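You operate a simulated robot arm through the tools that you are given. There is no shell and no other tool.

You run a simulated robot arm. Do the job below in one go: nothing can be reset, and whatever is moved stays where it is left.

Task
Pump 57 is dry: park the lamp, cap its top port and tidy the paint away.
Fine: lamp off, the red cap, dabber on the small steel plate, tin shut.

The check looks at the end state, three seconds after you hand in, the way a careful person would. Anything else that was tipped, shoved, dropped, spilled or broken makes it a failure. Lids that push on must go on centred and level and be pressed home; caps that screw on are set level and turned clockwise until they are tight.

Robot
A 7-joint arm with a two-finger parallel gripper, fixed in place. Base frame: the origin is at the foot of the arm, x ahead of it, y to its left, z up. Units: cm, rad, N and s.
Its first joint turns from -2.897 to 2.897 rad. Payload 3.43 kg.
The tool frame sits at the grasp point between the pads (the TCP): z along the fingers, y along the line on which they close. The tips reach 3 cm beyond it. Largest opening 9.4 cm; finger width 2.8, thickness 1; the body of the gripper, 5 by 9.6 cm, starts 5.5 cm behind the TCP.
Orientation is that of the tool frame in the base frame, as [roll, pitch, yaw] about the fixed x, y, z axes, in that order (R = Rz(yaw) Ry(pitch) Rx(roll)). With the fingers straight down and closing along the base's y, the tool's x points along the base's -x, its y along +y and its z along -z.

Tools
- The arm moves only by the tool servo_tool. Its argument "moves" is a list of rows, each a list of 7 numbers: the gripper command, from -1 (shut) to 1 (fully open), values between in proportion, then the shift along the base's x, y, z in cm, then the turn, a rotation vector about the base's x, y, z in rad. In form: [[fingers, x, y, z, rx, ry, rz], ...]. A call has 1 to 20 rows; each row shifts and turns the commanded pose from where the row before left it. Each row takes 0.2 s and may step no farther than 5 cm and 0.15 rad from the row before; otherwise, or with a gripper value out of range, the whole call is refused. A pose out of reach is approached as far as the arm can. The call stops where the force on the tool passes 90 N (or 10 N more than at its start, if that is more) or the arm is blocked; 0.2 s more then pass. Each finger travels about 4.5 cm/s and halts on what it meets, pressing with about 25 N; the grip force reading is that of the motor and also rises with nothing between the fingers. The clock runs only during rows and for 0.2 s after the last one: add rows that do not move to give the fingers time. It gives the time, the measured TCP pose, the force on the tool (base axes), the opening and the grip force at its end, in the units of the frame above (readings bear some noise), with the torque about the TCP (base axes, N m) and any sound that the robot's microphone picked up.
- Cameras (640 x 400 px; columns grow to the right, rows downward): "scene" is fixed at [22.14, -65.01, 161.44]; the picture's right is [0.74, -0.67, 0.00], its down [-0.29, -0.32, -0.90] and it looks along [0.61, 0.67, -0.43] (base axes); focal length 330 px, centre (320, 200). "wrist" rides on the gripper at [7.6, 1.4, -10.3] in the tool frame; the picture's right is [-0.18, 0.98, 0.00], its down [-0.75, -0.14, -0.64] and it looks along [-0.63, -0.12, 0.77] (tool axes); focal length 243 px, centre (320, 200). There is no depth. A picture from a camera that has moved, and an enlarged one, comes with that camera's place and axes in the base frame and with its lens.
- grab_frame(camera): a new picture of that camera. No time passes.
- zoom(camera, box): a new picture of the part [left, top, right, bottom] of that camera's present view, enlarged. No time passes.
- close_job(): hands the job in; it is judged then, once.

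Places have to be worked out from the pictures, the camera data and where the tool is seen. Open the gripper and draw the arm clear of the work before you hand the job in, unless the task says otherwise.

The tools are called after "Request:" as name(argument=value, ...) on one line, values as JSON. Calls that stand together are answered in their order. servo_tool: Moves the arm, as the interface text tells. Its arguments: {"type":"object","properties":{"moves":{"type":"array"}},"required":["moves"]} The other tools are called the same way: grab_frame (camera) takes a picture; zoom (camera, box) takes an enlarged picture of a part of a camera's view; close_job () hands the job in.

At the start:

```text
time_s: 0.0
eef_pos: [49.93, -8.31, 143.78]
tcp_rot: [3.141, -0.001, 3.141]
force: [0.3, 0.0, -0.3]
wrist_torque: [-0.01, 0.04, -0.03]
grip_width: 9.4
finger_force: 0.1
```

scene: 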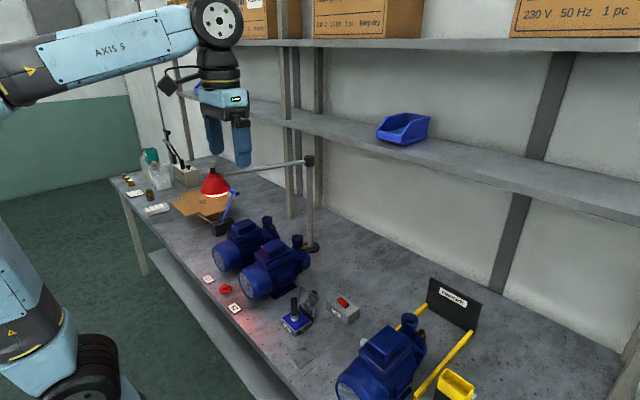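
wrist: 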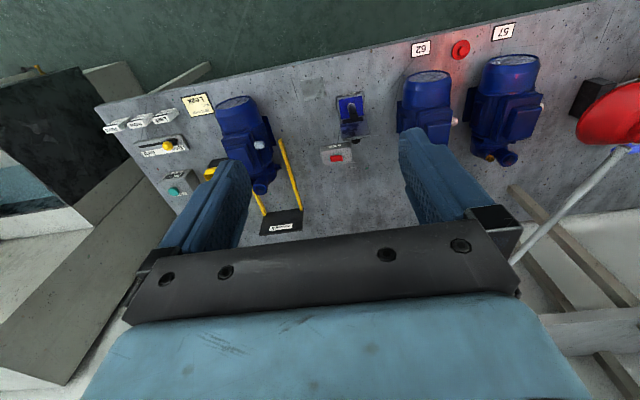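

I'll begin by looking closely at the bench from both cameras before moving anything.

Request:
zoom(camera="scene", box=[100, 140, 260, 240])

Request:
zoom(camera="scene", box=[190, 210, 350, 310])

Request:
zoom(camera="scene", box=[260, 260, 480, 400])

Request:
zoom(camera="wrist", box=[80, 60, 280, 260])

Request:
zoom(camera="wrist", box=[300, 10, 640, 220])

```text
4.00 times, centred on (180, 190) of scene
camera zoom: at [22.14, -65.01, 161.44], right [0.74, -0.67, 0.0], down [-0.29, -0.32, -0.9], along [0.61, 0.67, -0.43], focal length 1321 px, centre (880, 240)
```

zoom: 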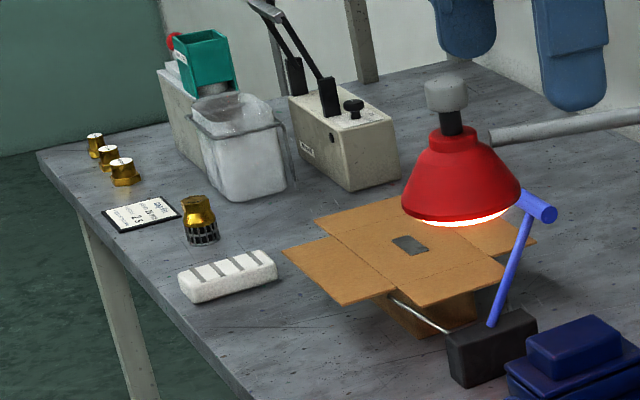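

```text
4.00 times, centred on (270, 260) of scene
camera zoom: at [22.14, -65.01, 161.44], right [0.74, -0.67, 0.0], down [-0.29, -0.32, -0.9], along [0.61, 0.67, -0.43], focal length 1321 px, centre (520, -40)
```

zoom: 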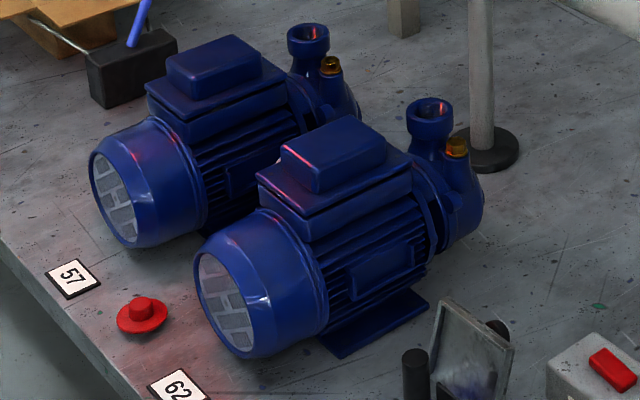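

```text
2.86 times, centred on (370, 330) of scene
camera zoom: at [22.14, -65.01, 161.44], right [0.74, -0.67, 0.0], down [-0.29, -0.32, -0.9], along [0.61, 0.67, -0.43], focal length 944 px, centre (177, -171)
```

zoom: 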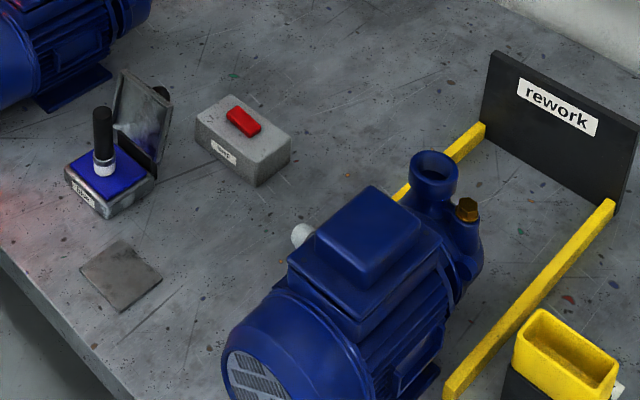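

```text
2.00 times, centred on (180, 160) of wrist
camera zoom: at [42.39, -6.9, 153.88], right [0.18, 0.98, 0.0], down [0.75, -0.14, 0.64], along [0.63, -0.12, -0.77], focal length 485 px, centre (600, 280)
```

zoom: 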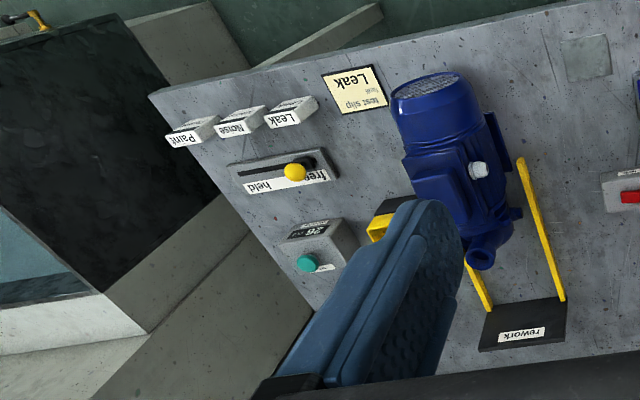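

```text
1.88 times, centred on (470, 115) of wrist
camera zoom: at [42.39, -6.9, 153.88], right [0.18, 0.98, 0.0], down [0.75, -0.14, 0.64], along [0.63, -0.12, -0.77], focal length 457 px, centre (38, 360)
```

zoom: 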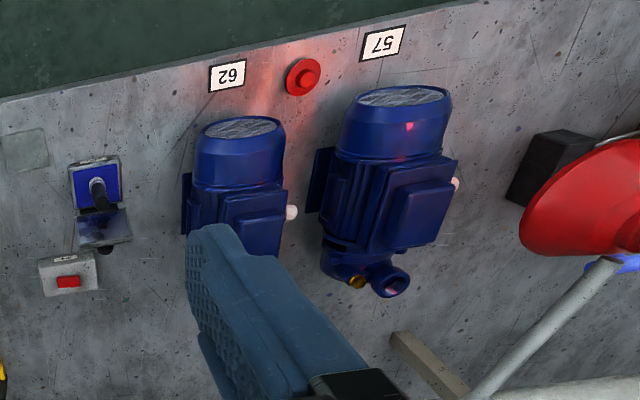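

The red cap lies between tags 57 and 62, and the lamp hangs over a cardboard box at the left. I'll enlarge the lamp, switch box, tin and signs further to read their labels.

Request:
zoom(camera="scene", box=[180, 150, 260, 240])

Request:
zoom(camera="scene", box=[275, 280, 365, 340])

Request:
zoom(camera="scene", box=[110, 140, 200, 220])

Request:
zoom(camera="scene", box=[280, 140, 340, 260])

Request:
zoom(camera="scene", box=[190, 260, 260, 320])

```text
4.44 times, centred on (220, 195) of scene
camera zoom: at [22.14, -65.01, 161.44], right [0.74, -0.67, 0.0], down [-0.29, -0.32, -0.9], along [0.61, 0.67, -0.43], focal length 1468 px, centre (764, 222)
```

zoom: 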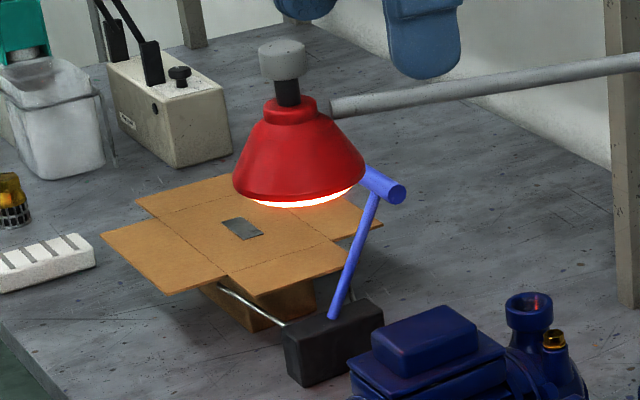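

```text
6.67 times, centred on (320, 310) of scene
camera zoom: at [22.14, -65.01, 161.44], right [0.74, -0.67, 0.0], down [-0.29, -0.32, -0.9], along [0.61, 0.67, -0.43], focal length 2201 px, centre (320, -533)
```

zoom: 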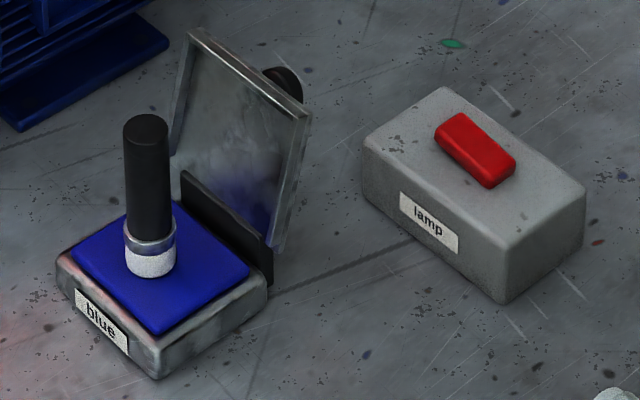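

```text
5.00 times, centred on (155, 180) of scene
camera zoom: at [22.14, -65.01, 161.44], right [0.74, -0.67, 0.0], down [-0.29, -0.32, -0.9], along [0.61, 0.67, -0.43], focal length 1651 px, centre (1145, 300)
```

zoom: 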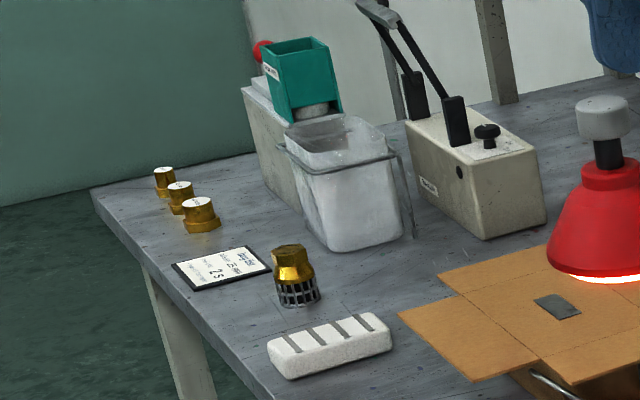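

```text
3.33 times, centred on (310, 200) of scene
camera zoom: at [22.14, -65.01, 161.44], right [0.74, -0.67, 0.0], down [-0.29, -0.32, -0.9], along [0.61, 0.67, -0.43], focal length 1101 px, centre (353, 200)
```

zoom: 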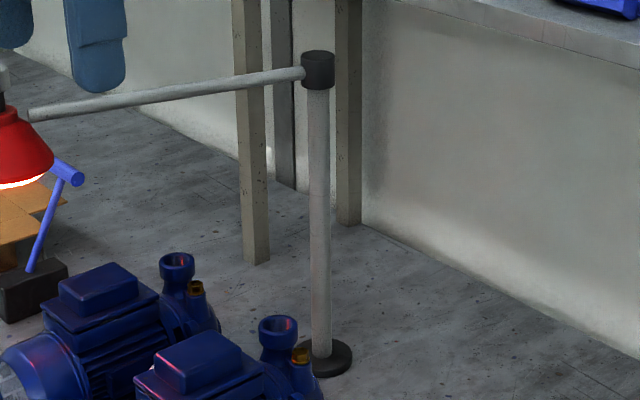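

```text
6.67 times, centred on (225, 290) of scene
camera zoom: at [22.14, -65.01, 161.44], right [0.74, -0.67, 0.0], down [-0.29, -0.32, -0.9], along [0.61, 0.67, -0.43], focal length 2201 px, centre (953, -400)
```

zoom: 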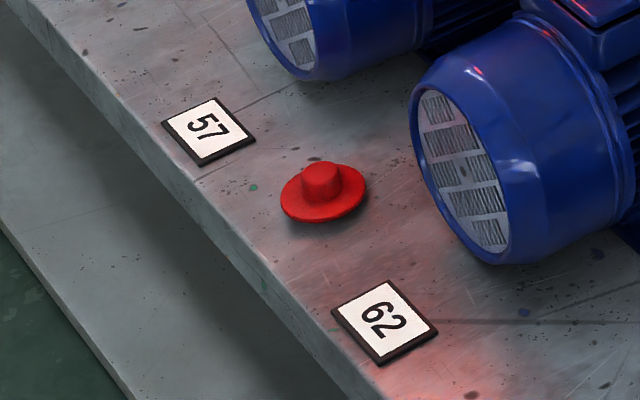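

The grey "lamp" box has a red rocker at about (82.5, -9, 86), and the bench top is near z≈81. The lamp hangs from a swing arm on a post near (102, 27), and that arm seems to pass over pump 57. I'll slide high along +y to look down on the lamp and its surroundings.

Request:
servo_tool(moves=[[1, 0, 3, 0, 0, 0, 0], [1, 0, 3, 0, 0, 0, 0], [1, 0, 3, 0, 0, 0, 0], [1, 0, 3, 0, 0, 0, 0], [1, 0, 3, 0, 0, 0, 0], [1, 0, 3, 0, 0, 0, 0], [1, 0, 3, 0, 0, 0, 0], [1, 0, 3, 0, 0, 0, 0], [1, 0, 3, 0, 0, 0, 0], [1, 0, 3, 0, 0, 0, 0], [1, 0, 3, 0, 0, 0, 0], [1, 0, 3, 0, 0, 0, 0], [1, 0, 0, 0, 0, 0, 0]])

Request:
grab_frame(camera="wrist")

Request:
grab_frame(camera="scene")

```text
time_s: 2.8
eef_pos: [50.08, 27.67, 143.92]
tcp_rot: [3.141, 0.0, -3.141]
force: [-0.1, 0.5, -0.9]
wrist_torque: [-0.02, -0.03, -0.01]
grip_width: 9.38
finger_force: 0.1
```

```text
taken
camera wrist: at [42.39, 29.11, 154.01], right [0.18, 0.98, 0.0], down [0.75, -0.14, 0.64], along [0.63, -0.12, -0.77], focal length 243 px, centre (320, 200)
```

wrist: 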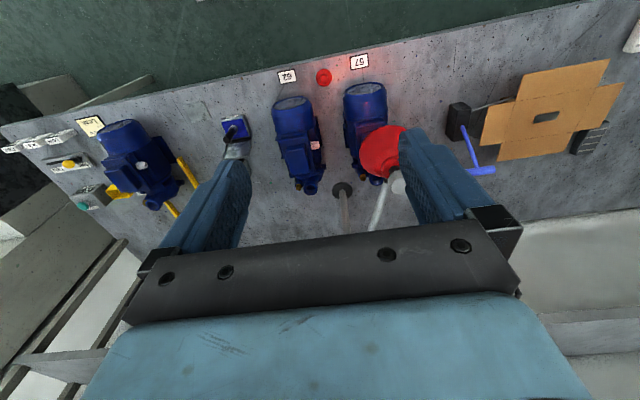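

```text
taken
```

scene: 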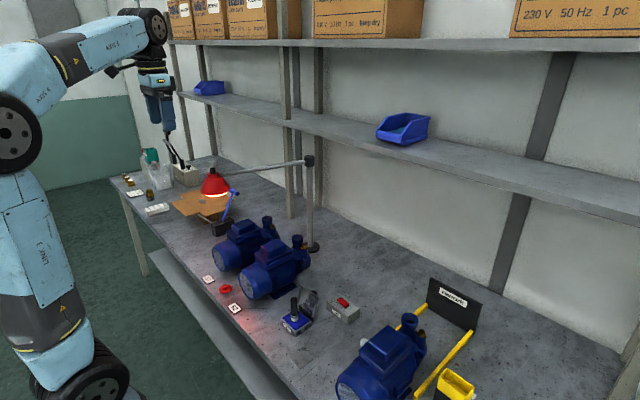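

The lamp clearly hangs over pump 57 with its arm running back to the post. I'll enlarge this region to see the lamp, the port and any parking mark.

Request:
zoom(camera="wrist", box=[250, 40, 450, 240])

Request:
zoom(camera="wrist", box=[430, 40, 640, 200])

Request:
zoom(camera="wrist", box=[0, 90, 220, 240])

```text
2.00 times, centred on (350, 140) of wrist
camera zoom: at [42.39, 29.11, 154.01], right [0.18, 0.98, 0.0], down [0.75, -0.14, 0.64], along [0.63, -0.12, -0.77], focal length 485 px, centre (260, 320)
```

zoom: 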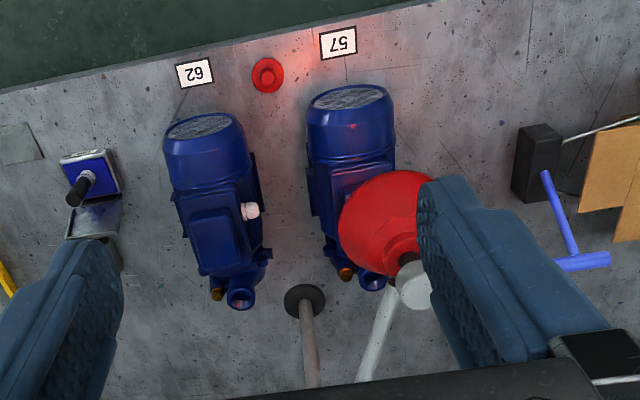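

```text
2.50 times, centred on (535, 120) of wrist
camera zoom: at [42.39, 29.11, 154.01], right [0.18, 0.98, 0.0], down [0.75, -0.14, 0.64], along [0.63, -0.12, -0.77], focal length 606 px, centre (-218, 400)
```

zoom: 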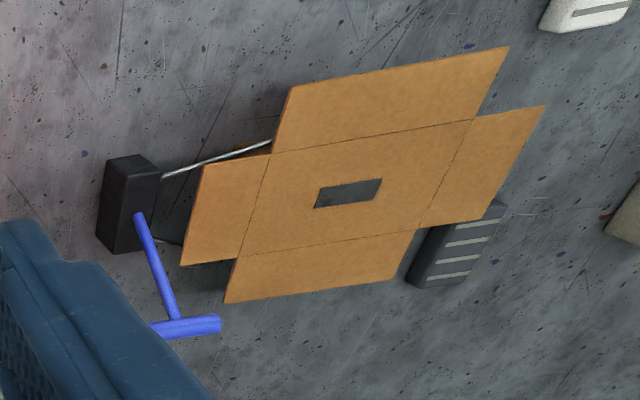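

```text
2.67 times, centred on (110, 165) of wrist
camera zoom: at [42.39, 29.11, 154.01], right [0.18, 0.98, 0.0], down [0.75, -0.14, 0.64], along [0.63, -0.12, -0.77], focal length 647 px, centre (880, 293)
```

zoom: 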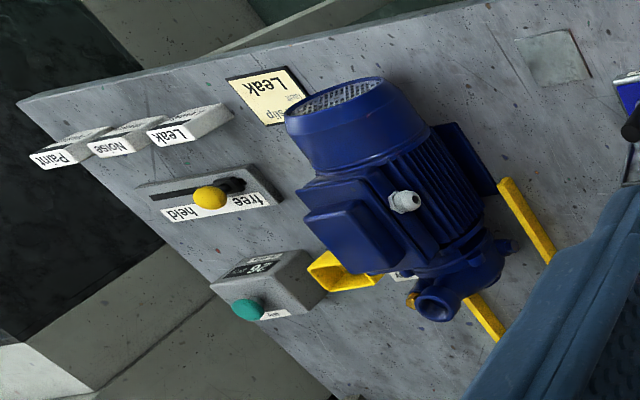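

The lamp's white knob works out at about (65, 36, 125), with a rod at z≈120 back to the post, which blocks the air above port 57. I'll check the post head and shelf for a park mark at high zoom.

Request:
zoom(camera="scene", box=[285, 140, 335, 180])

Request:
zoom(camera="scene", box=[195, 150, 255, 210])

Request:
zoom(camera="scene", box=[280, 200, 480, 300])

Request:
zoom(camera="scene", box=[170, 60, 330, 180])

```text
10.00 times, centred on (310, 160) of scene
camera zoom: at [22.14, -65.01, 161.44], right [0.74, -0.67, 0.0], down [-0.29, -0.32, -0.9], along [0.61, 0.67, -0.43], focal length 3302 px, centre (420, 600)
```

zoom: 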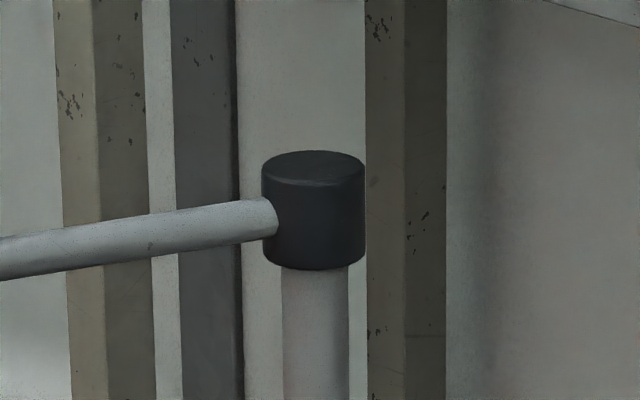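

```text
6.67 times, centred on (225, 180) of scene
camera zoom: at [22.14, -65.01, 161.44], right [0.74, -0.67, 0.0], down [-0.29, -0.32, -0.9], along [0.61, 0.67, -0.43], focal length 2201 px, centre (953, 333)
```

zoom: 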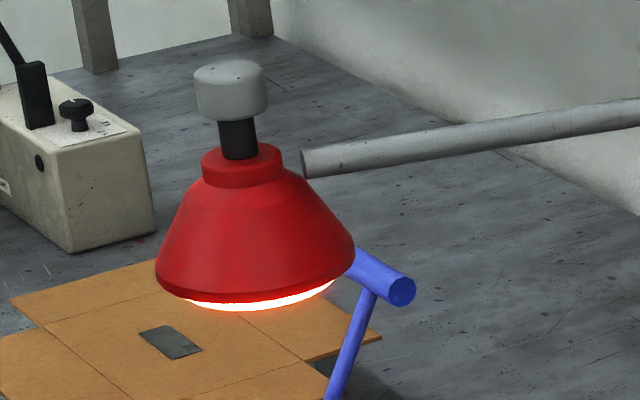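

```text
3.20 times, centred on (380, 250) of scene
camera zoom: at [22.14, -65.01, 161.44], right [0.74, -0.67, 0.0], down [-0.29, -0.32, -0.9], along [0.61, 0.67, -0.43], focal length 1057 px, centre (128, 40)
```

zoom: 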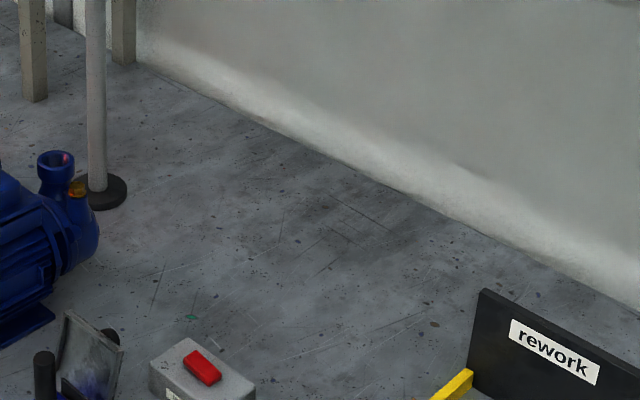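

```text
3.33 times, centred on (250, 120) of scene
camera zoom: at [22.14, -65.01, 161.44], right [0.74, -0.67, 0.0], down [-0.29, -0.32, -0.9], along [0.61, 0.67, -0.43], focal length 1101 px, centre (553, 467)
```

zoom: 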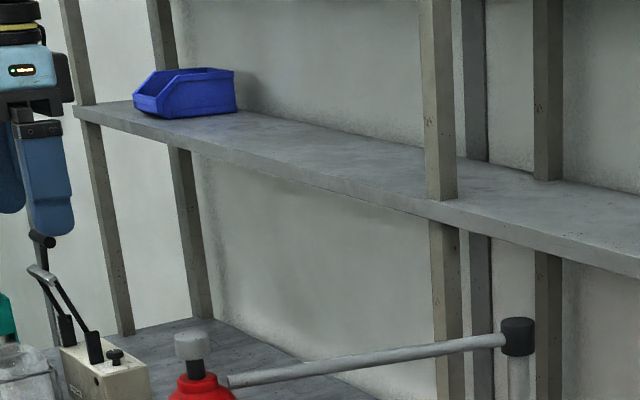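

The lamp head and rod form one swing arm on the post head, with the white knob as a handle. I'll deal with the switch first, so I'm moving back to hover above the lamp switch, tin and plate for a close look.

Request:
servo_tool(moves=[[1, 0, -4, 0, 0, 0, 0], [1, 0, -4, 0, 0, 0, 0], [1, 0, -4, 0, 0, 0, 0], [1, 0, -4, 0, 0, 0, 0], [1, 0, -4, 0, 0, 0, 0], [1, 0, -4, 0, 0, 0, 0], [1, 0, -4, 0, 0, 0, 0], [1, 2, -3, -2, 0, 0, 0], [1, 3, -3, -3, 0, 0, 0], [1, 3, -2, -3, 0, 0, 0], [1, 3, 0, -4, 0, 0, 0], [1, 3, 0, -4, 0, 0, 0], [1, 3, 0, -4, 0, 0, 0], [1, 3, 0, -4, 0, 0, 0], [1, 0, 0, -4, 0, 0, 0], [1, 0, 0, 0, 0, 0, 0]])

Request:
grab_frame(camera="wrist")

Request:
zoom(camera="wrist", box=[200, 0, 440, 150])

```text
refused: row 9 steps farther than a row can; nothing moved
```

```text
taken
camera wrist: at [42.39, 29.11, 154.01], right [0.18, 0.98, 0.0], down [0.75, -0.14, 0.64], along [0.63, -0.12, -0.77], focal length 243 px, centre (320, 200)
```

wrist: 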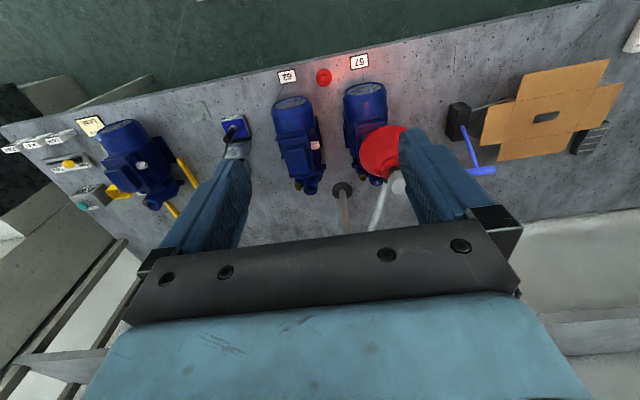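

```text
2.67 times, centred on (320, 75) of wrist
camera zoom: at [42.39, 29.11, 154.01], right [0.18, 0.98, 0.0], down [0.75, -0.14, 0.64], along [0.63, -0.12, -0.77], focal length 647 px, centre (320, 533)
```

zoom: 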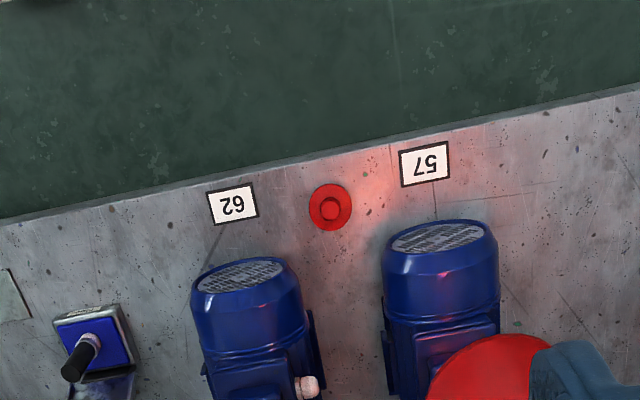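

The call was refused because row 9's step came to over 5 cm. I'm repeating the move with smaller steps.

Request:
servo_tool(moves=[[1, 0, -4, 0, 0, 0, 0], [1, 0, -4, 0, 0, 0, 0], [1, 0, -4, 0, 0, 0, 0], [1, 0, -4, 0, 0, 0, 0], [1, 0, -4, 0, 0, 0, 0], [1, 0, -4, 0, 0, 0, 0], [1, 0, -4, 0, 0, 0, 0], [1, 2, -3, -2, 0, 0, 0], [1, 2.5, -3, -2, 0, 0, 0], [1, 3, -2, -3, 0, 0, 0], [1, 3, 0, -3.5, 0, 0, 0], [1, 3, 0, -3.5, 0, 0, 0], [1, 3, 0, -3.5, 0, 0, 0], [1, 3, 0, -3.5, 0, 0, 0], [1, 3, 0, -3.5, 0, 0, 0], [1, 2, 0, -4, 0, 0, 0], [1, 0, 0, -4, 0, 0, 0], [1, 0, 0, 0, 0, 0, 0]])

Request:
grab_frame(camera="wrist")

Request:
zoom(camera="wrist", box=[200, 0, 440, 150])

```text
time_s: 6.6
eef_pos: [74.59, -8.46, 111.19]
tcp_rot: [3.141, 0.0, 3.141]
force: [0.6, 0.0, 0.3]
wrist_torque: [0.0, -0.02, -0.04]
grip_width: 9.43
finger_force: 0.0
```

```text
taken
camera wrist: at [66.91, -6.94, 121.38], right [0.18, 0.98, 0.0], down [0.75, -0.14, 0.64], along [0.63, -0.12, -0.77], focal length 243 px, centre (320, 200)
```

wrist: 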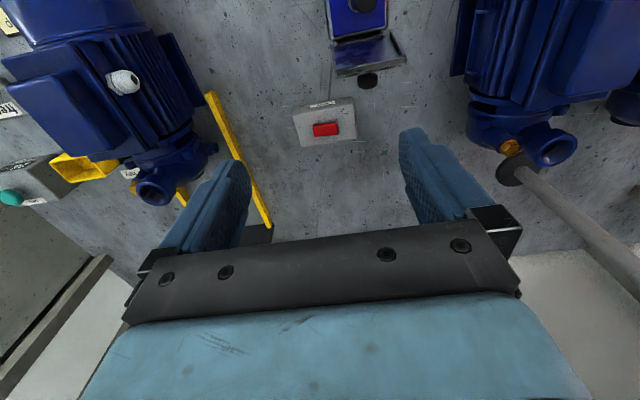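

```text
2.67 times, centred on (320, 75) of wrist
camera zoom: at [66.91, -6.94, 121.38], right [0.18, 0.98, 0.0], down [0.75, -0.14, 0.64], along [0.63, -0.12, -0.77], focal length 647 px, centre (320, 533)
```

zoom: 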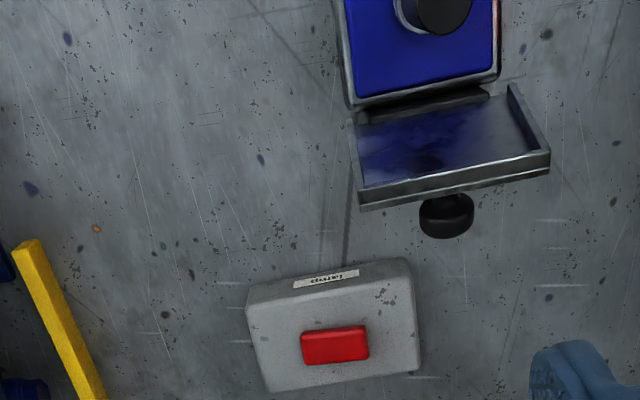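

The red rocker/button is at about (82.3, -9.0, 86). I'll enlarge it to see whether it's tilted (rocker) or a flat push button.

Request:
zoom(camera="wrist", box=[285, 90, 365, 150])

Request:
zoom(camera="scene", box=[325, 290, 365, 325])

```text
6.67 times, centred on (325, 120) of wrist
camera zoom: at [66.91, -6.94, 121.38], right [0.18, 0.98, 0.0], down [0.75, -0.14, 0.64], along [0.63, -0.12, -0.77], focal length 1618 px, centre (287, 733)
```

zoom: 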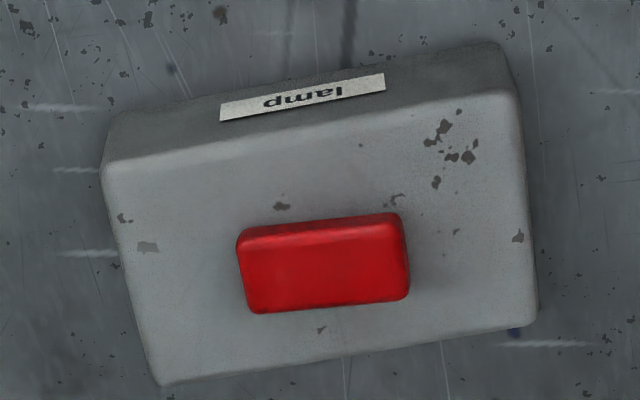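

```text
11.43 times, centred on (345, 308) of scene
camera zoom: at [22.14, -65.01, 161.44], right [0.74, -0.67, 0.0], down [-0.29, -0.32, -0.9], along [0.61, 0.67, -0.43], focal length 3774 px, centre (34, -1029)
```

zoom: 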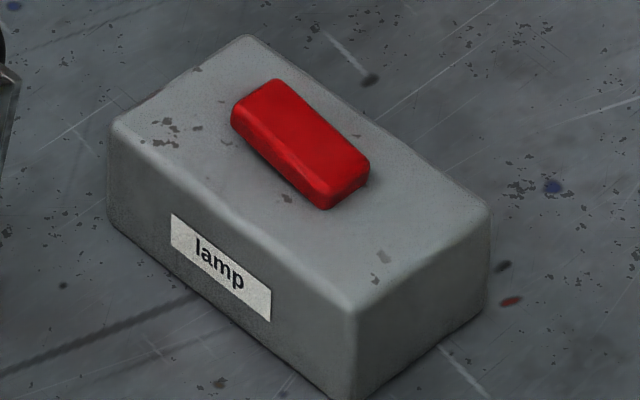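

The rocker's +y end stands proud and its -y end is down (edge slopes differ from the box edges), so I'll press the +y end around (82.3, -7.3). I'm closing the fingers and moving to just above it.

Request:
servo_tool(moves=[[-1, 3, 0.5, 0, 0, 0, 0], [-1, 3, 0.66, -2, 0, 0, 0], [-1, 1.7, 0, -4, 0, 0, 0], [-1, 0, 0, -4, 0, 0, 0], [-1, 0, 0, -4, 0, 0, 0], [-1, 0, 0, -2, 0, 0, 0], [-1, 0, 0, 0, 0, 0, 0]])

Request:
grab_frame(camera="wrist")

Request:
zoom(camera="scene", box=[290, 240, 390, 330])

```text
time_s: 8.2
eef_pos: [82.36, -7.09, 95.17]
tcp_rot: [3.141, 0.001, -3.14]
force: [0.4, 1.1, -1.1]
wrist_torque: [0.0, -0.02, 0.0]
grip_width: 0.0
finger_force: 24.2
```

```text
taken
camera wrist: at [74.66, -5.79, 105.37], right [0.18, 0.98, 0.0], down [0.75, -0.14, 0.64], along [0.63, -0.12, -0.77], focal length 243 px, centre (320, 200)
```

wrist: 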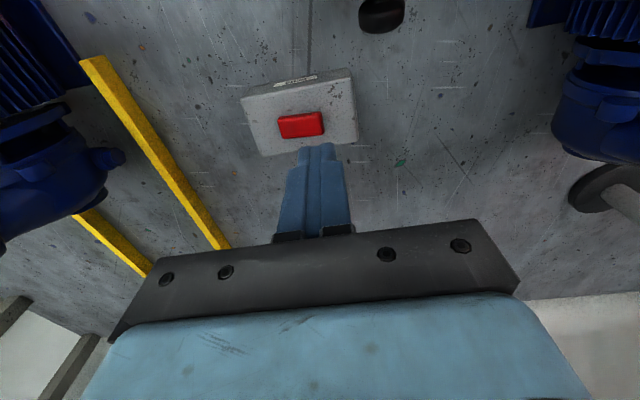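

```text
4.44 times, centred on (340, 285) of scene
camera zoom: at [22.14, -65.01, 161.44], right [0.74, -0.67, 0.0], down [-0.29, -0.32, -0.9], along [0.61, 0.67, -0.43], focal length 1468 px, centre (231, -178)
```

zoom: 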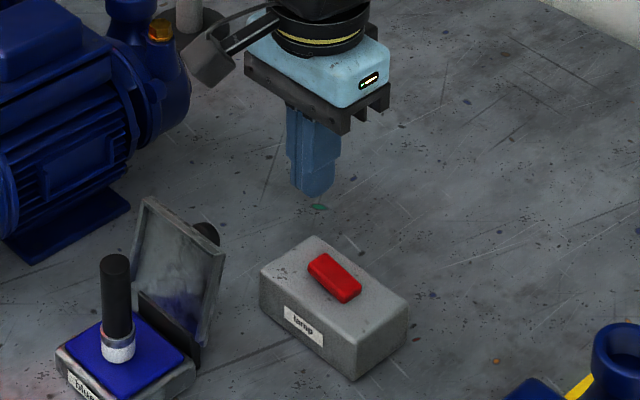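

The rocker spans y≈-10.8 to -7.0 at x≈82.2, so pressing at y≈-7.5 hits its raised end. I'm lowering the closed tips in stages.

Request:
servo_tool(moves=[[-1, -0.1, -0.4, -2, 0, 0, 0], [-1, 0, 0, -2, 0, 0, 0], [-1, 0, 0, -1, 0, 0, 0], [-1, 0, 0, 0, 0, 0, 0]])

Request:
zoom(camera="wrist", box=[240, 60, 400, 180])

Request:
zoom(camera="scene", box=[310, 260, 380, 330])

```text
time_s: 9.2
eef_pos: [82.07, -7.59, 90.24]
tcp_rot: [-3.141, -0.001, 3.141]
force: [0.0, 0.2, -0.2]
wrist_torque: [0.01, 0.02, 0.02]
grip_width: 0.01
finger_force: 24.7
```

```text
3.33 times, centred on (320, 120) of wrist
camera zoom: at [74.44, -6.17, 100.34], right [0.18, 0.98, 0.0], down [0.75, -0.14, 0.64], along [0.63, -0.12, -0.77], focal length 809 px, centre (320, 467)
```

zoom: 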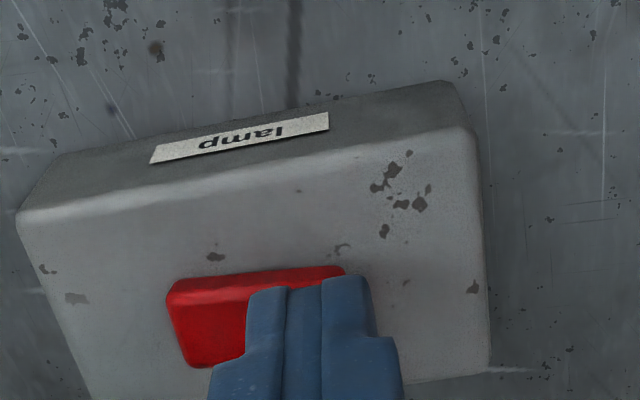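

```text
5.71 times, centred on (345, 295) of scene
camera zoom: at [22.14, -65.01, 161.44], right [0.74, -0.67, 0.0], down [-0.29, -0.32, -0.9], along [0.61, 0.67, -0.43], focal length 1887 px, centre (177, -343)
```

zoom: 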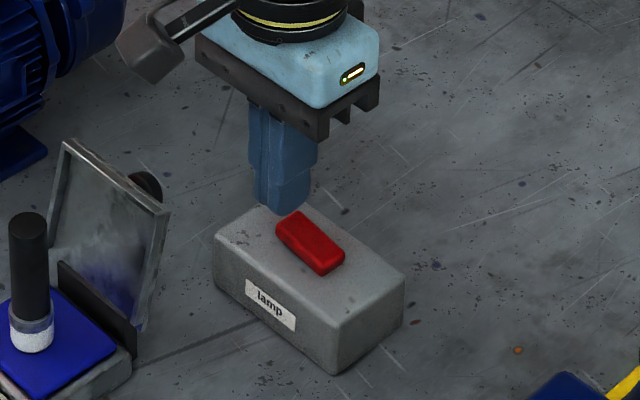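

The tips are just above the raised end with no contact yet. I'm shifting a touch toward +x and pressing down slowly.

Request:
servo_tool(moves=[[-1, 0.4, 0.1, -0.4, 0, 0, 0], [-1, 0, 0, -0.3, 0, 0, 0], [-1, 0, 0, -0.3, 0, 0, 0], [-1, 0, 0, 0, 0, 0, 0]])

Request:
zoom(camera="scene", box=[310, 260, 380, 330])

Request:
zoom(camera="scene", box=[195, 150, 255, 210])

```text
time_s: 10.2
eef_pos: [82.63, -7.46, 89.16]
tcp_rot: [-3.141, 0.0, -3.14]
force: [0.3, -0.4, -0.2]
wrist_torque: [-0.01, 0.01, 0.02]
grip_width: 0.01
finger_force: 25.1
```

```text
5.71 times, centred on (345, 295) of scene
camera zoom: at [22.14, -65.01, 161.44], right [0.74, -0.67, 0.0], down [-0.29, -0.32, -0.9], along [0.61, 0.67, -0.43], focal length 1887 px, centre (177, -343)
```

zoom: 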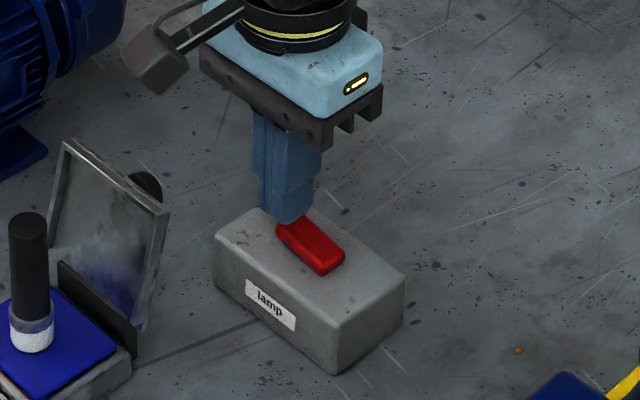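

```text
6.67 times, centred on (225, 180) of scene
camera zoom: at [22.14, -65.01, 161.44], right [0.74, -0.67, 0.0], down [-0.29, -0.32, -0.9], along [0.61, 0.67, -0.43], focal length 2201 px, centre (953, 333)
```

zoom: 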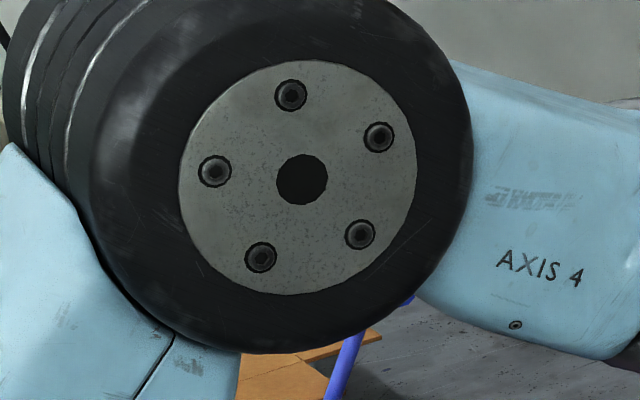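

No contact force yet, with the tips at z≈86.2 over the raised end. I'll continue down in 0.2 cm steps.

Request:
servo_tool(moves=[[-1, 0, 0, -0.2, 0, 0, 0], [-1, 0, 0, -0.2, 0, 0, 0], [-1, 0, 0, 0, 0, 0, 0]])

Request:
zoom(camera="scene", box=[310, 260, 380, 330])

```text
time_s: 11.0
eef_pos: [82.49, -7.47, 88.77]
tcp_rot: [-3.141, 0.001, 3.14]
force: [-0.1, 0.4, 0.4]
wrist_torque: [0.01, 0.0, -0.04]
grip_width: 0.0
finger_force: 24.9
```

```text
5.71 times, centred on (345, 295) of scene
camera zoom: at [22.14, -65.01, 161.44], right [0.74, -0.67, 0.0], down [-0.29, -0.32, -0.9], along [0.61, 0.67, -0.43], focal length 1887 px, centre (177, -343)
```

zoom: 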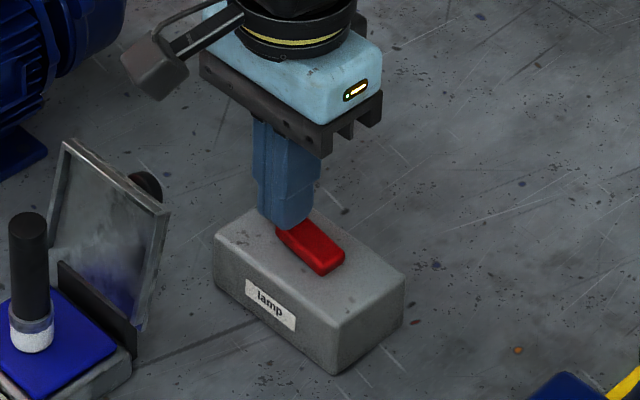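

Still no contact at tip height ≈85.8. I'll keep going down in small steps and watch the force.

Request:
servo_tool(moves=[[-1, 0, 0, -0.2, 0, 0, 0], [-1, 0, 0, -0.2, 0, 0, 0], [-1, 0, 0, 0, 0, 0, 0]])

Request:
zoom(camera="wrist", box=[240, 60, 400, 180])

Request:
zoom(camera="scene", box=[325, 280, 365, 310])

```text
time_s: 11.8
eef_pos: [82.46, -7.45, 88.34]
tcp_rot: [-3.141, 0.0, 3.141]
force: [1.0, 1.4, 1.1]
wrist_torque: [0.07, -0.04, 0.02]
grip_width: 0.0
finger_force: 25.4
```

```text
3.33 times, centred on (320, 120) of wrist
camera zoom: at [74.88, -6.04, 98.59], right [0.18, 0.98, 0.0], down [0.75, -0.14, 0.64], along [0.63, -0.12, -0.77], focal length 809 px, centre (320, 467)
```

zoom: 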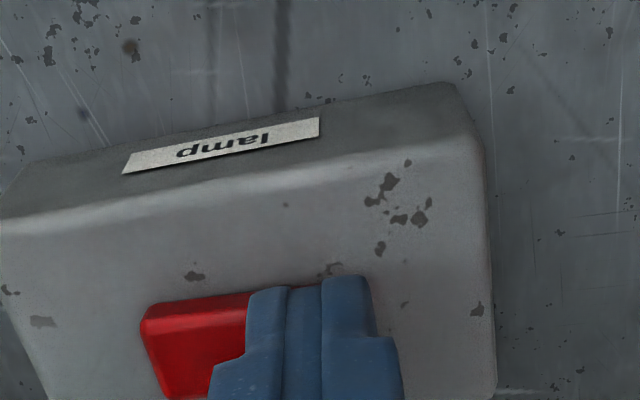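

```text
13.33 times, centred on (345, 295) of scene
camera zoom: at [22.14, -65.01, 161.44], right [0.74, -0.67, 0.0], down [-0.29, -0.32, -0.9], along [0.61, 0.67, -0.43], focal length 4403 px, centre (-13, -1067)
```

zoom: 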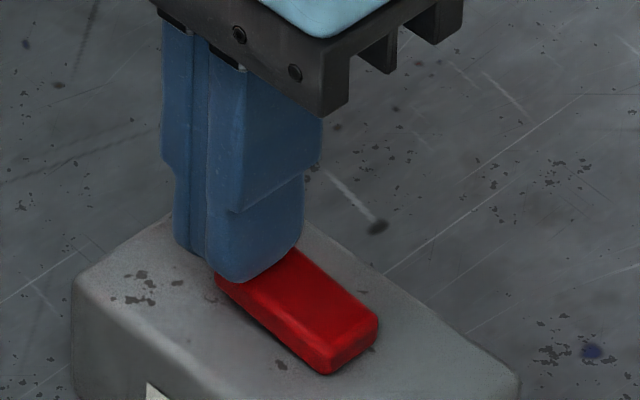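

First light contact shows (torque rising). I'll press a little further.

Request:
servo_tool(moves=[[-1, 0, 0, -0.2, 0, 0, 0], [-1, 0, 0, -0.2, 0, 0, 0], [-1, 0, 0, 0, 0, 0, 0]])

Request:
zoom(camera="scene", box=[325, 280, 365, 310])

```text
time_s: 12.6
eef_pos: [82.6, -7.38, 88.1]
tcp_rot: [-3.141, 0.0, 3.141]
force: [-3.0, 10.3, 11.3]
wrist_torque: [0.22, 0.02, 0.02]
grip_width: 0.01
finger_force: 24.6
```

```text
13.33 times, centred on (345, 295) of scene
camera zoom: at [22.14, -65.01, 161.44], right [0.74, -0.67, 0.0], down [-0.29, -0.32, -0.9], along [0.61, 0.67, -0.43], focal length 4403 px, centre (-13, -1067)
```

zoom: 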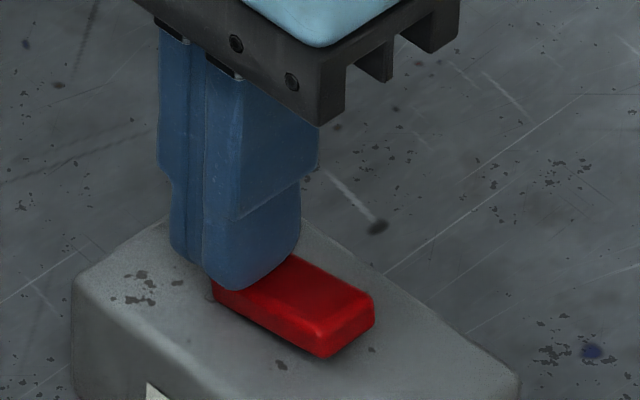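

The rocker has flipped: the -y end now stands up and the +y end is down. I'm lifting away and checking the lamp.

Request:
servo_tool(moves=[[-1, 0, 0, 0.5, 0, 0, 0], [-1, 0, 0, 3, 0, 0, 0], [-1, 0, 0, 4, 0, 0, 0], [-1, -2, 0, 4, 0, 0, 0], [-1, -2, 0, 4, 0, 0, 0], [-1, -3, 0, 4, 0, 0, 0], [-1, -3, 0, 4, 0, 0, 0], [-1, -3, 0, 4, 0, 0, 0], [1, -3, 0, 4, 0, 0, 0], [1, -3, 0, 4, 0, 0, 0], [1, -3, 0, 4, 0, 0, 0], [1, -3, 0, 4, 0, 0, 0], [1, 0, 0, 0, 0, 0, 0]])

Request:
grab_frame(camera="scene")

Request:
zoom(camera="scene", box=[325, 290, 365, 325])

Request:
zoom(camera="scene", box=[195, 150, 255, 210])

```text
time_s: 15.4
eef_pos: [57.62, -7.38, 131.54]
tcp_rot: [3.141, 0.0, -3.141]
force: [0.2, 0.5, 0.5]
wrist_torque: [0.01, 0.0, 0.0]
grip_width: 9.39
finger_force: 0.0
```

```text
taken
```

scene: 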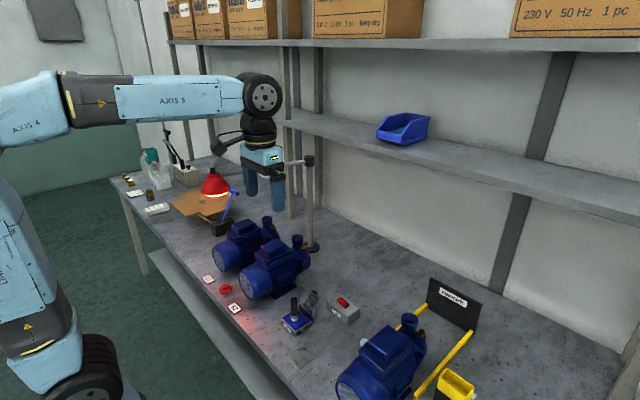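

```text
11.43 times, centred on (345, 308) of scene
camera zoom: at [22.14, -65.01, 161.44], right [0.74, -0.67, 0.0], down [-0.29, -0.32, -0.9], along [0.61, 0.67, -0.43], focal length 3774 px, centre (34, -1029)
```

zoom: 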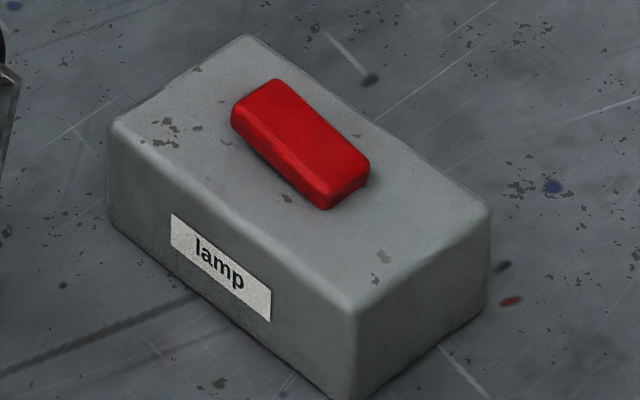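

```text
6.67 times, centred on (225, 180) of scene
camera zoom: at [22.14, -65.01, 161.44], right [0.74, -0.67, 0.0], down [-0.29, -0.32, -0.9], along [0.61, 0.67, -0.43], focal length 2201 px, centre (953, 333)
```

zoom: 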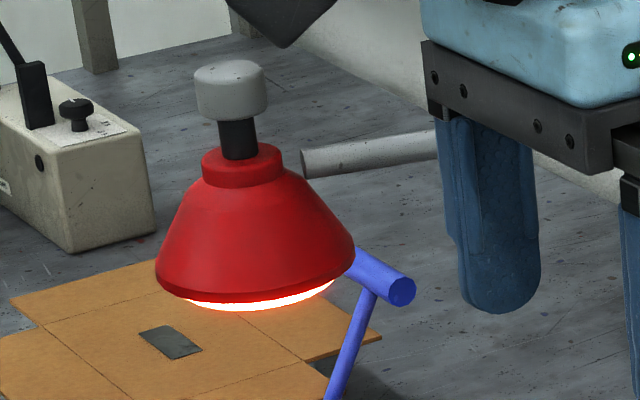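

The rocker sprang back, so it wasn't pushed past its snap point and the lamp is still lit. I'll return and press deeper at the same spot.

Request:
servo_tool(moves=[[-1, 3, 0, -4, 0, 0, 0], [-1, 3, 0, -4, 0, 0, 0], [-1, 3, 0, -4, 0, 0, 0], [-1, 3, 0, -4, 0, 0, 0], [-1, 3, 0, -4, 0, 0, 0], [-1, 3, 0, -4, 0, 0, 0], [-1, 3, 0, -4, 0, 0, 0], [-1, 2, 0, -4, 0, 0, 0], [-1, 1.8, -0.1, -4, 0, 0, 0], [-1, 0, 0, -3.5, 0, 0, 0], [-1, 0, 0, -2.5, 0, 0, 0], [-1, 0, 0, 0, 0, 0, 0]])

Request:
zoom(camera="wrist", box=[240, 60, 400, 180])

```text
time_s: 18.0
eef_pos: [82.32, -7.56, 89.51]
tcp_rot: [3.14, 0.0, -3.141]
force: [-0.2, 0.1, 0.1]
wrist_torque: [-0.03, 0.02, 0.06]
grip_width: 0.02
finger_force: 25.3
```

```text
3.33 times, centred on (320, 120) of wrist
camera zoom: at [74.62, -6.12, 99.67], right [0.18, 0.98, 0.0], down [0.75, -0.14, 0.64], along [0.63, -0.12, -0.77], focal length 809 px, centre (320, 467)
```

zoom: 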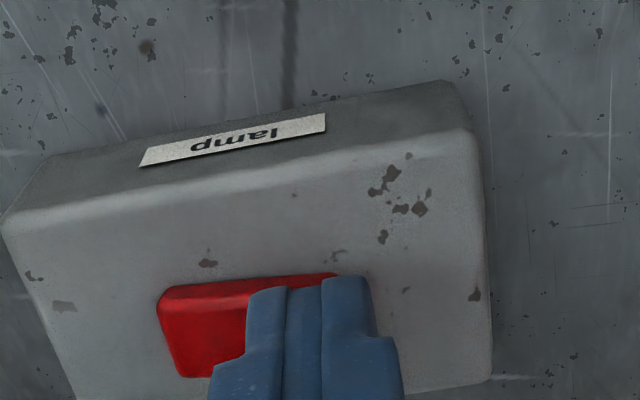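

Back over the raised end. I'm pressing down now past the earlier depth in small steps, watching for force or a click.

Request:
servo_tool(moves=[[-1, 0, 0, -0.5, 0, 0, 0], [-1, 0, 0, -0.4, 0, 0, 0], [-1, 0, 0, -0.3, 0, 0, 0], [-1, 0, 0, -0.2, 0, 0, 0], [-1, 0, 0, -0.2, 0, 0, 0], [-1, 0, 0, -0.1, 0, 0, 0], [-1, 0, 0, 0, 0, 0, 0]])

Request:
zoom(camera="scene", box=[325, 280, 365, 310])

```text
time_s: 19.6
eef_pos: [82.28, -7.45, 88.02]
tcp_rot: [3.141, 0.003, 3.14]
force: [-3.0, 14.7, 37.6]
wrist_torque: [0.1, 0.22, -0.06]
grip_width: 0.0
finger_force: 24.9
```

```text
13.33 times, centred on (345, 295) of scene
camera zoom: at [22.14, -65.01, 161.44], right [0.74, -0.67, 0.0], down [-0.29, -0.32, -0.9], along [0.61, 0.67, -0.43], focal length 4403 px, centre (-13, -1067)
```

zoom: 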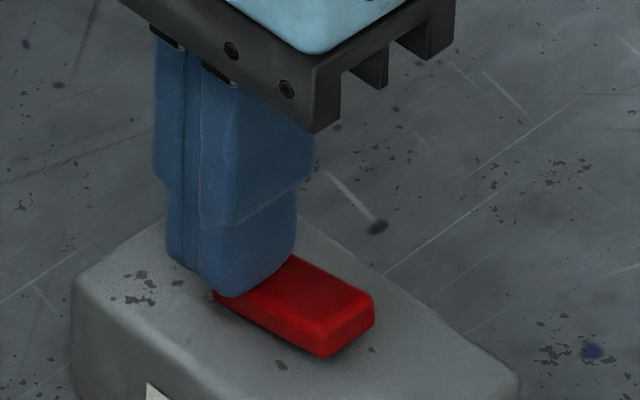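

The force is now 38 N with the end fully down. I'm lifting straight up a few centimetres to see whether it stays flipped.

Request:
servo_tool(moves=[[-1, 0, 0, 0.5, 0, 0, 0], [-1, 0, 0, 2, 0, 0, 0], [-1, 0, 0, 4, 0, 0, 0], [-1, 0, 0, 4, 0, 0, 0], [-1, 0, 0, 0, 0, 0, 0]])

Request:
zoom(camera="scene", box=[325, 290, 365, 325])

Request:
grab_frame(camera="scene")

Request:
zoom(camera="wrist", box=[240, 60, 400, 180])

```text
time_s: 20.8
eef_pos: [82.25, -7.66, 98.45]
tcp_rot: [-3.141, -0.003, -3.141]
force: [0.8, 1.1, 0.5]
wrist_torque: [0.01, 0.03, 0.01]
grip_width: 0.0
finger_force: 25.3
```

```text
11.43 times, centred on (345, 308) of scene
camera zoom: at [22.14, -65.01, 161.44], right [0.74, -0.67, 0.0], down [-0.29, -0.32, -0.9], along [0.61, 0.67, -0.43], focal length 3774 px, centre (34, -1029)
```

zoom: 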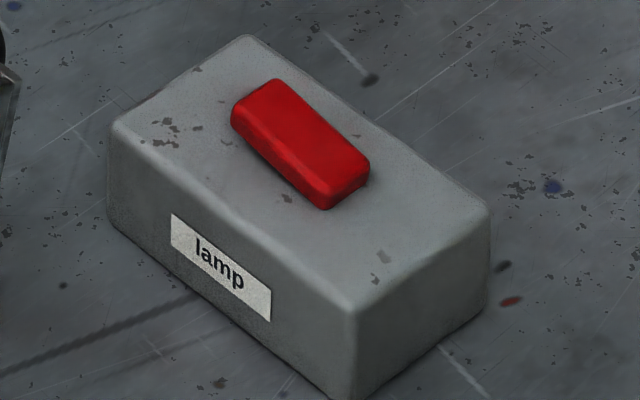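

```text
taken
```

scene: 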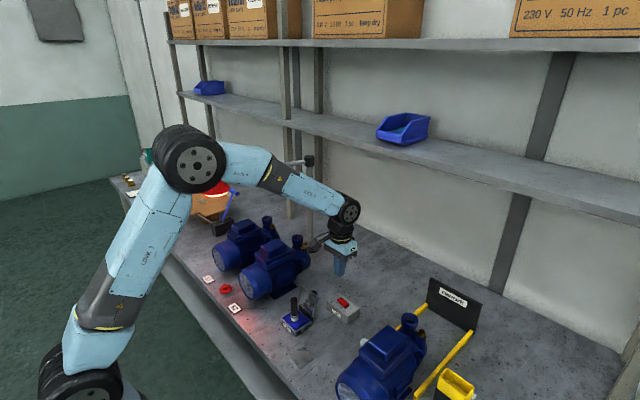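

```text
3.33 times, centred on (320, 120) of wrist
camera zoom: at [74.68, -6.18, 108.58], right [0.18, 0.98, 0.0], down [0.75, -0.14, 0.64], along [0.63, -0.12, -0.77], focal length 809 px, centre (320, 467)
```

zoom: 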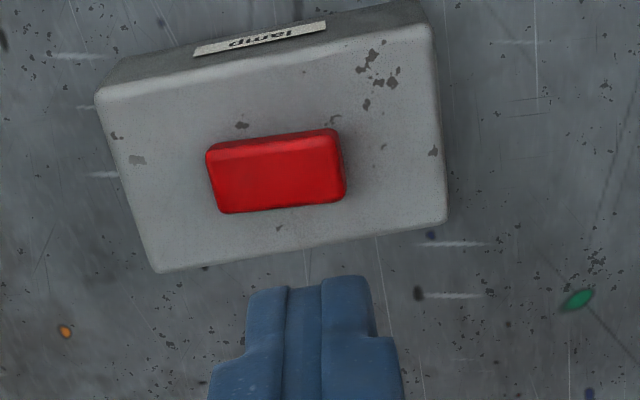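

It sprang back again: the inner edge of my 2 cm wide tips was bearing close to the rocker's pivot. I'll press nearer its far end, with the tip centre at y≈-6.6, for a full throw.

Request:
servo_tool(moves=[[-1, 0, 1.1, -3, 0, 0, 0], [-1, 0, 0, -4, 0, 0, 0], [-1, 0, 0, -2.5, 0, 0, 0], [-1, 0, 0, -0.4, 0, 0, 0], [-1, 0, 0, -0.3, 0, 0, 0], [-1, 0, 0, -0.2, 0, 0, 0], [-1, 0, 0, 0, 0, 0, 0]])

Request:
zoom(camera="wrist", box=[240, 60, 400, 180])

Request:
zoom(camera="scene", box=[325, 280, 365, 310])

```text
time_s: 22.4
eef_pos: [82.32, -6.42, 87.86]
tcp_rot: [-3.141, 0.001, 3.141]
force: [-0.4, -0.3, 1.0]
wrist_torque: [-0.03, 0.01, 0.0]
grip_width: 0.0
finger_force: 24.9
```

```text
3.33 times, centred on (320, 120) of wrist
camera zoom: at [74.71, -5.11, 98.12], right [0.18, 0.98, 0.0], down [0.75, -0.14, 0.64], along [0.63, -0.12, -0.77], focal length 809 px, centre (320, 467)
```

zoom: 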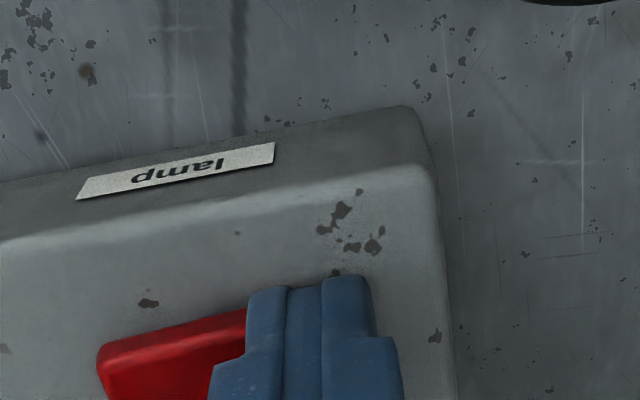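

```text
13.33 times, centred on (345, 295) of scene
camera zoom: at [22.14, -65.01, 161.44], right [0.74, -0.67, 0.0], down [-0.29, -0.32, -0.9], along [0.61, 0.67, -0.43], focal length 4403 px, centre (-13, -1067)
```

zoom: 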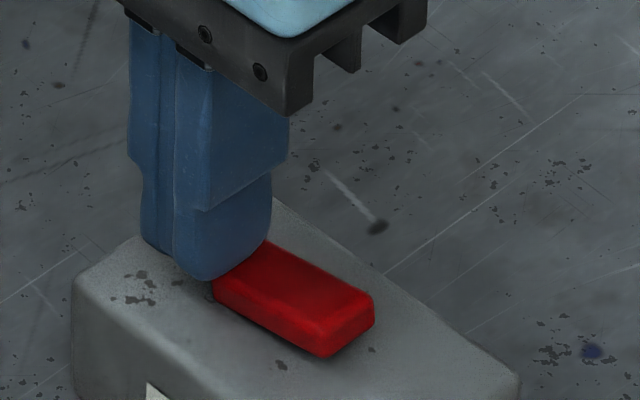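

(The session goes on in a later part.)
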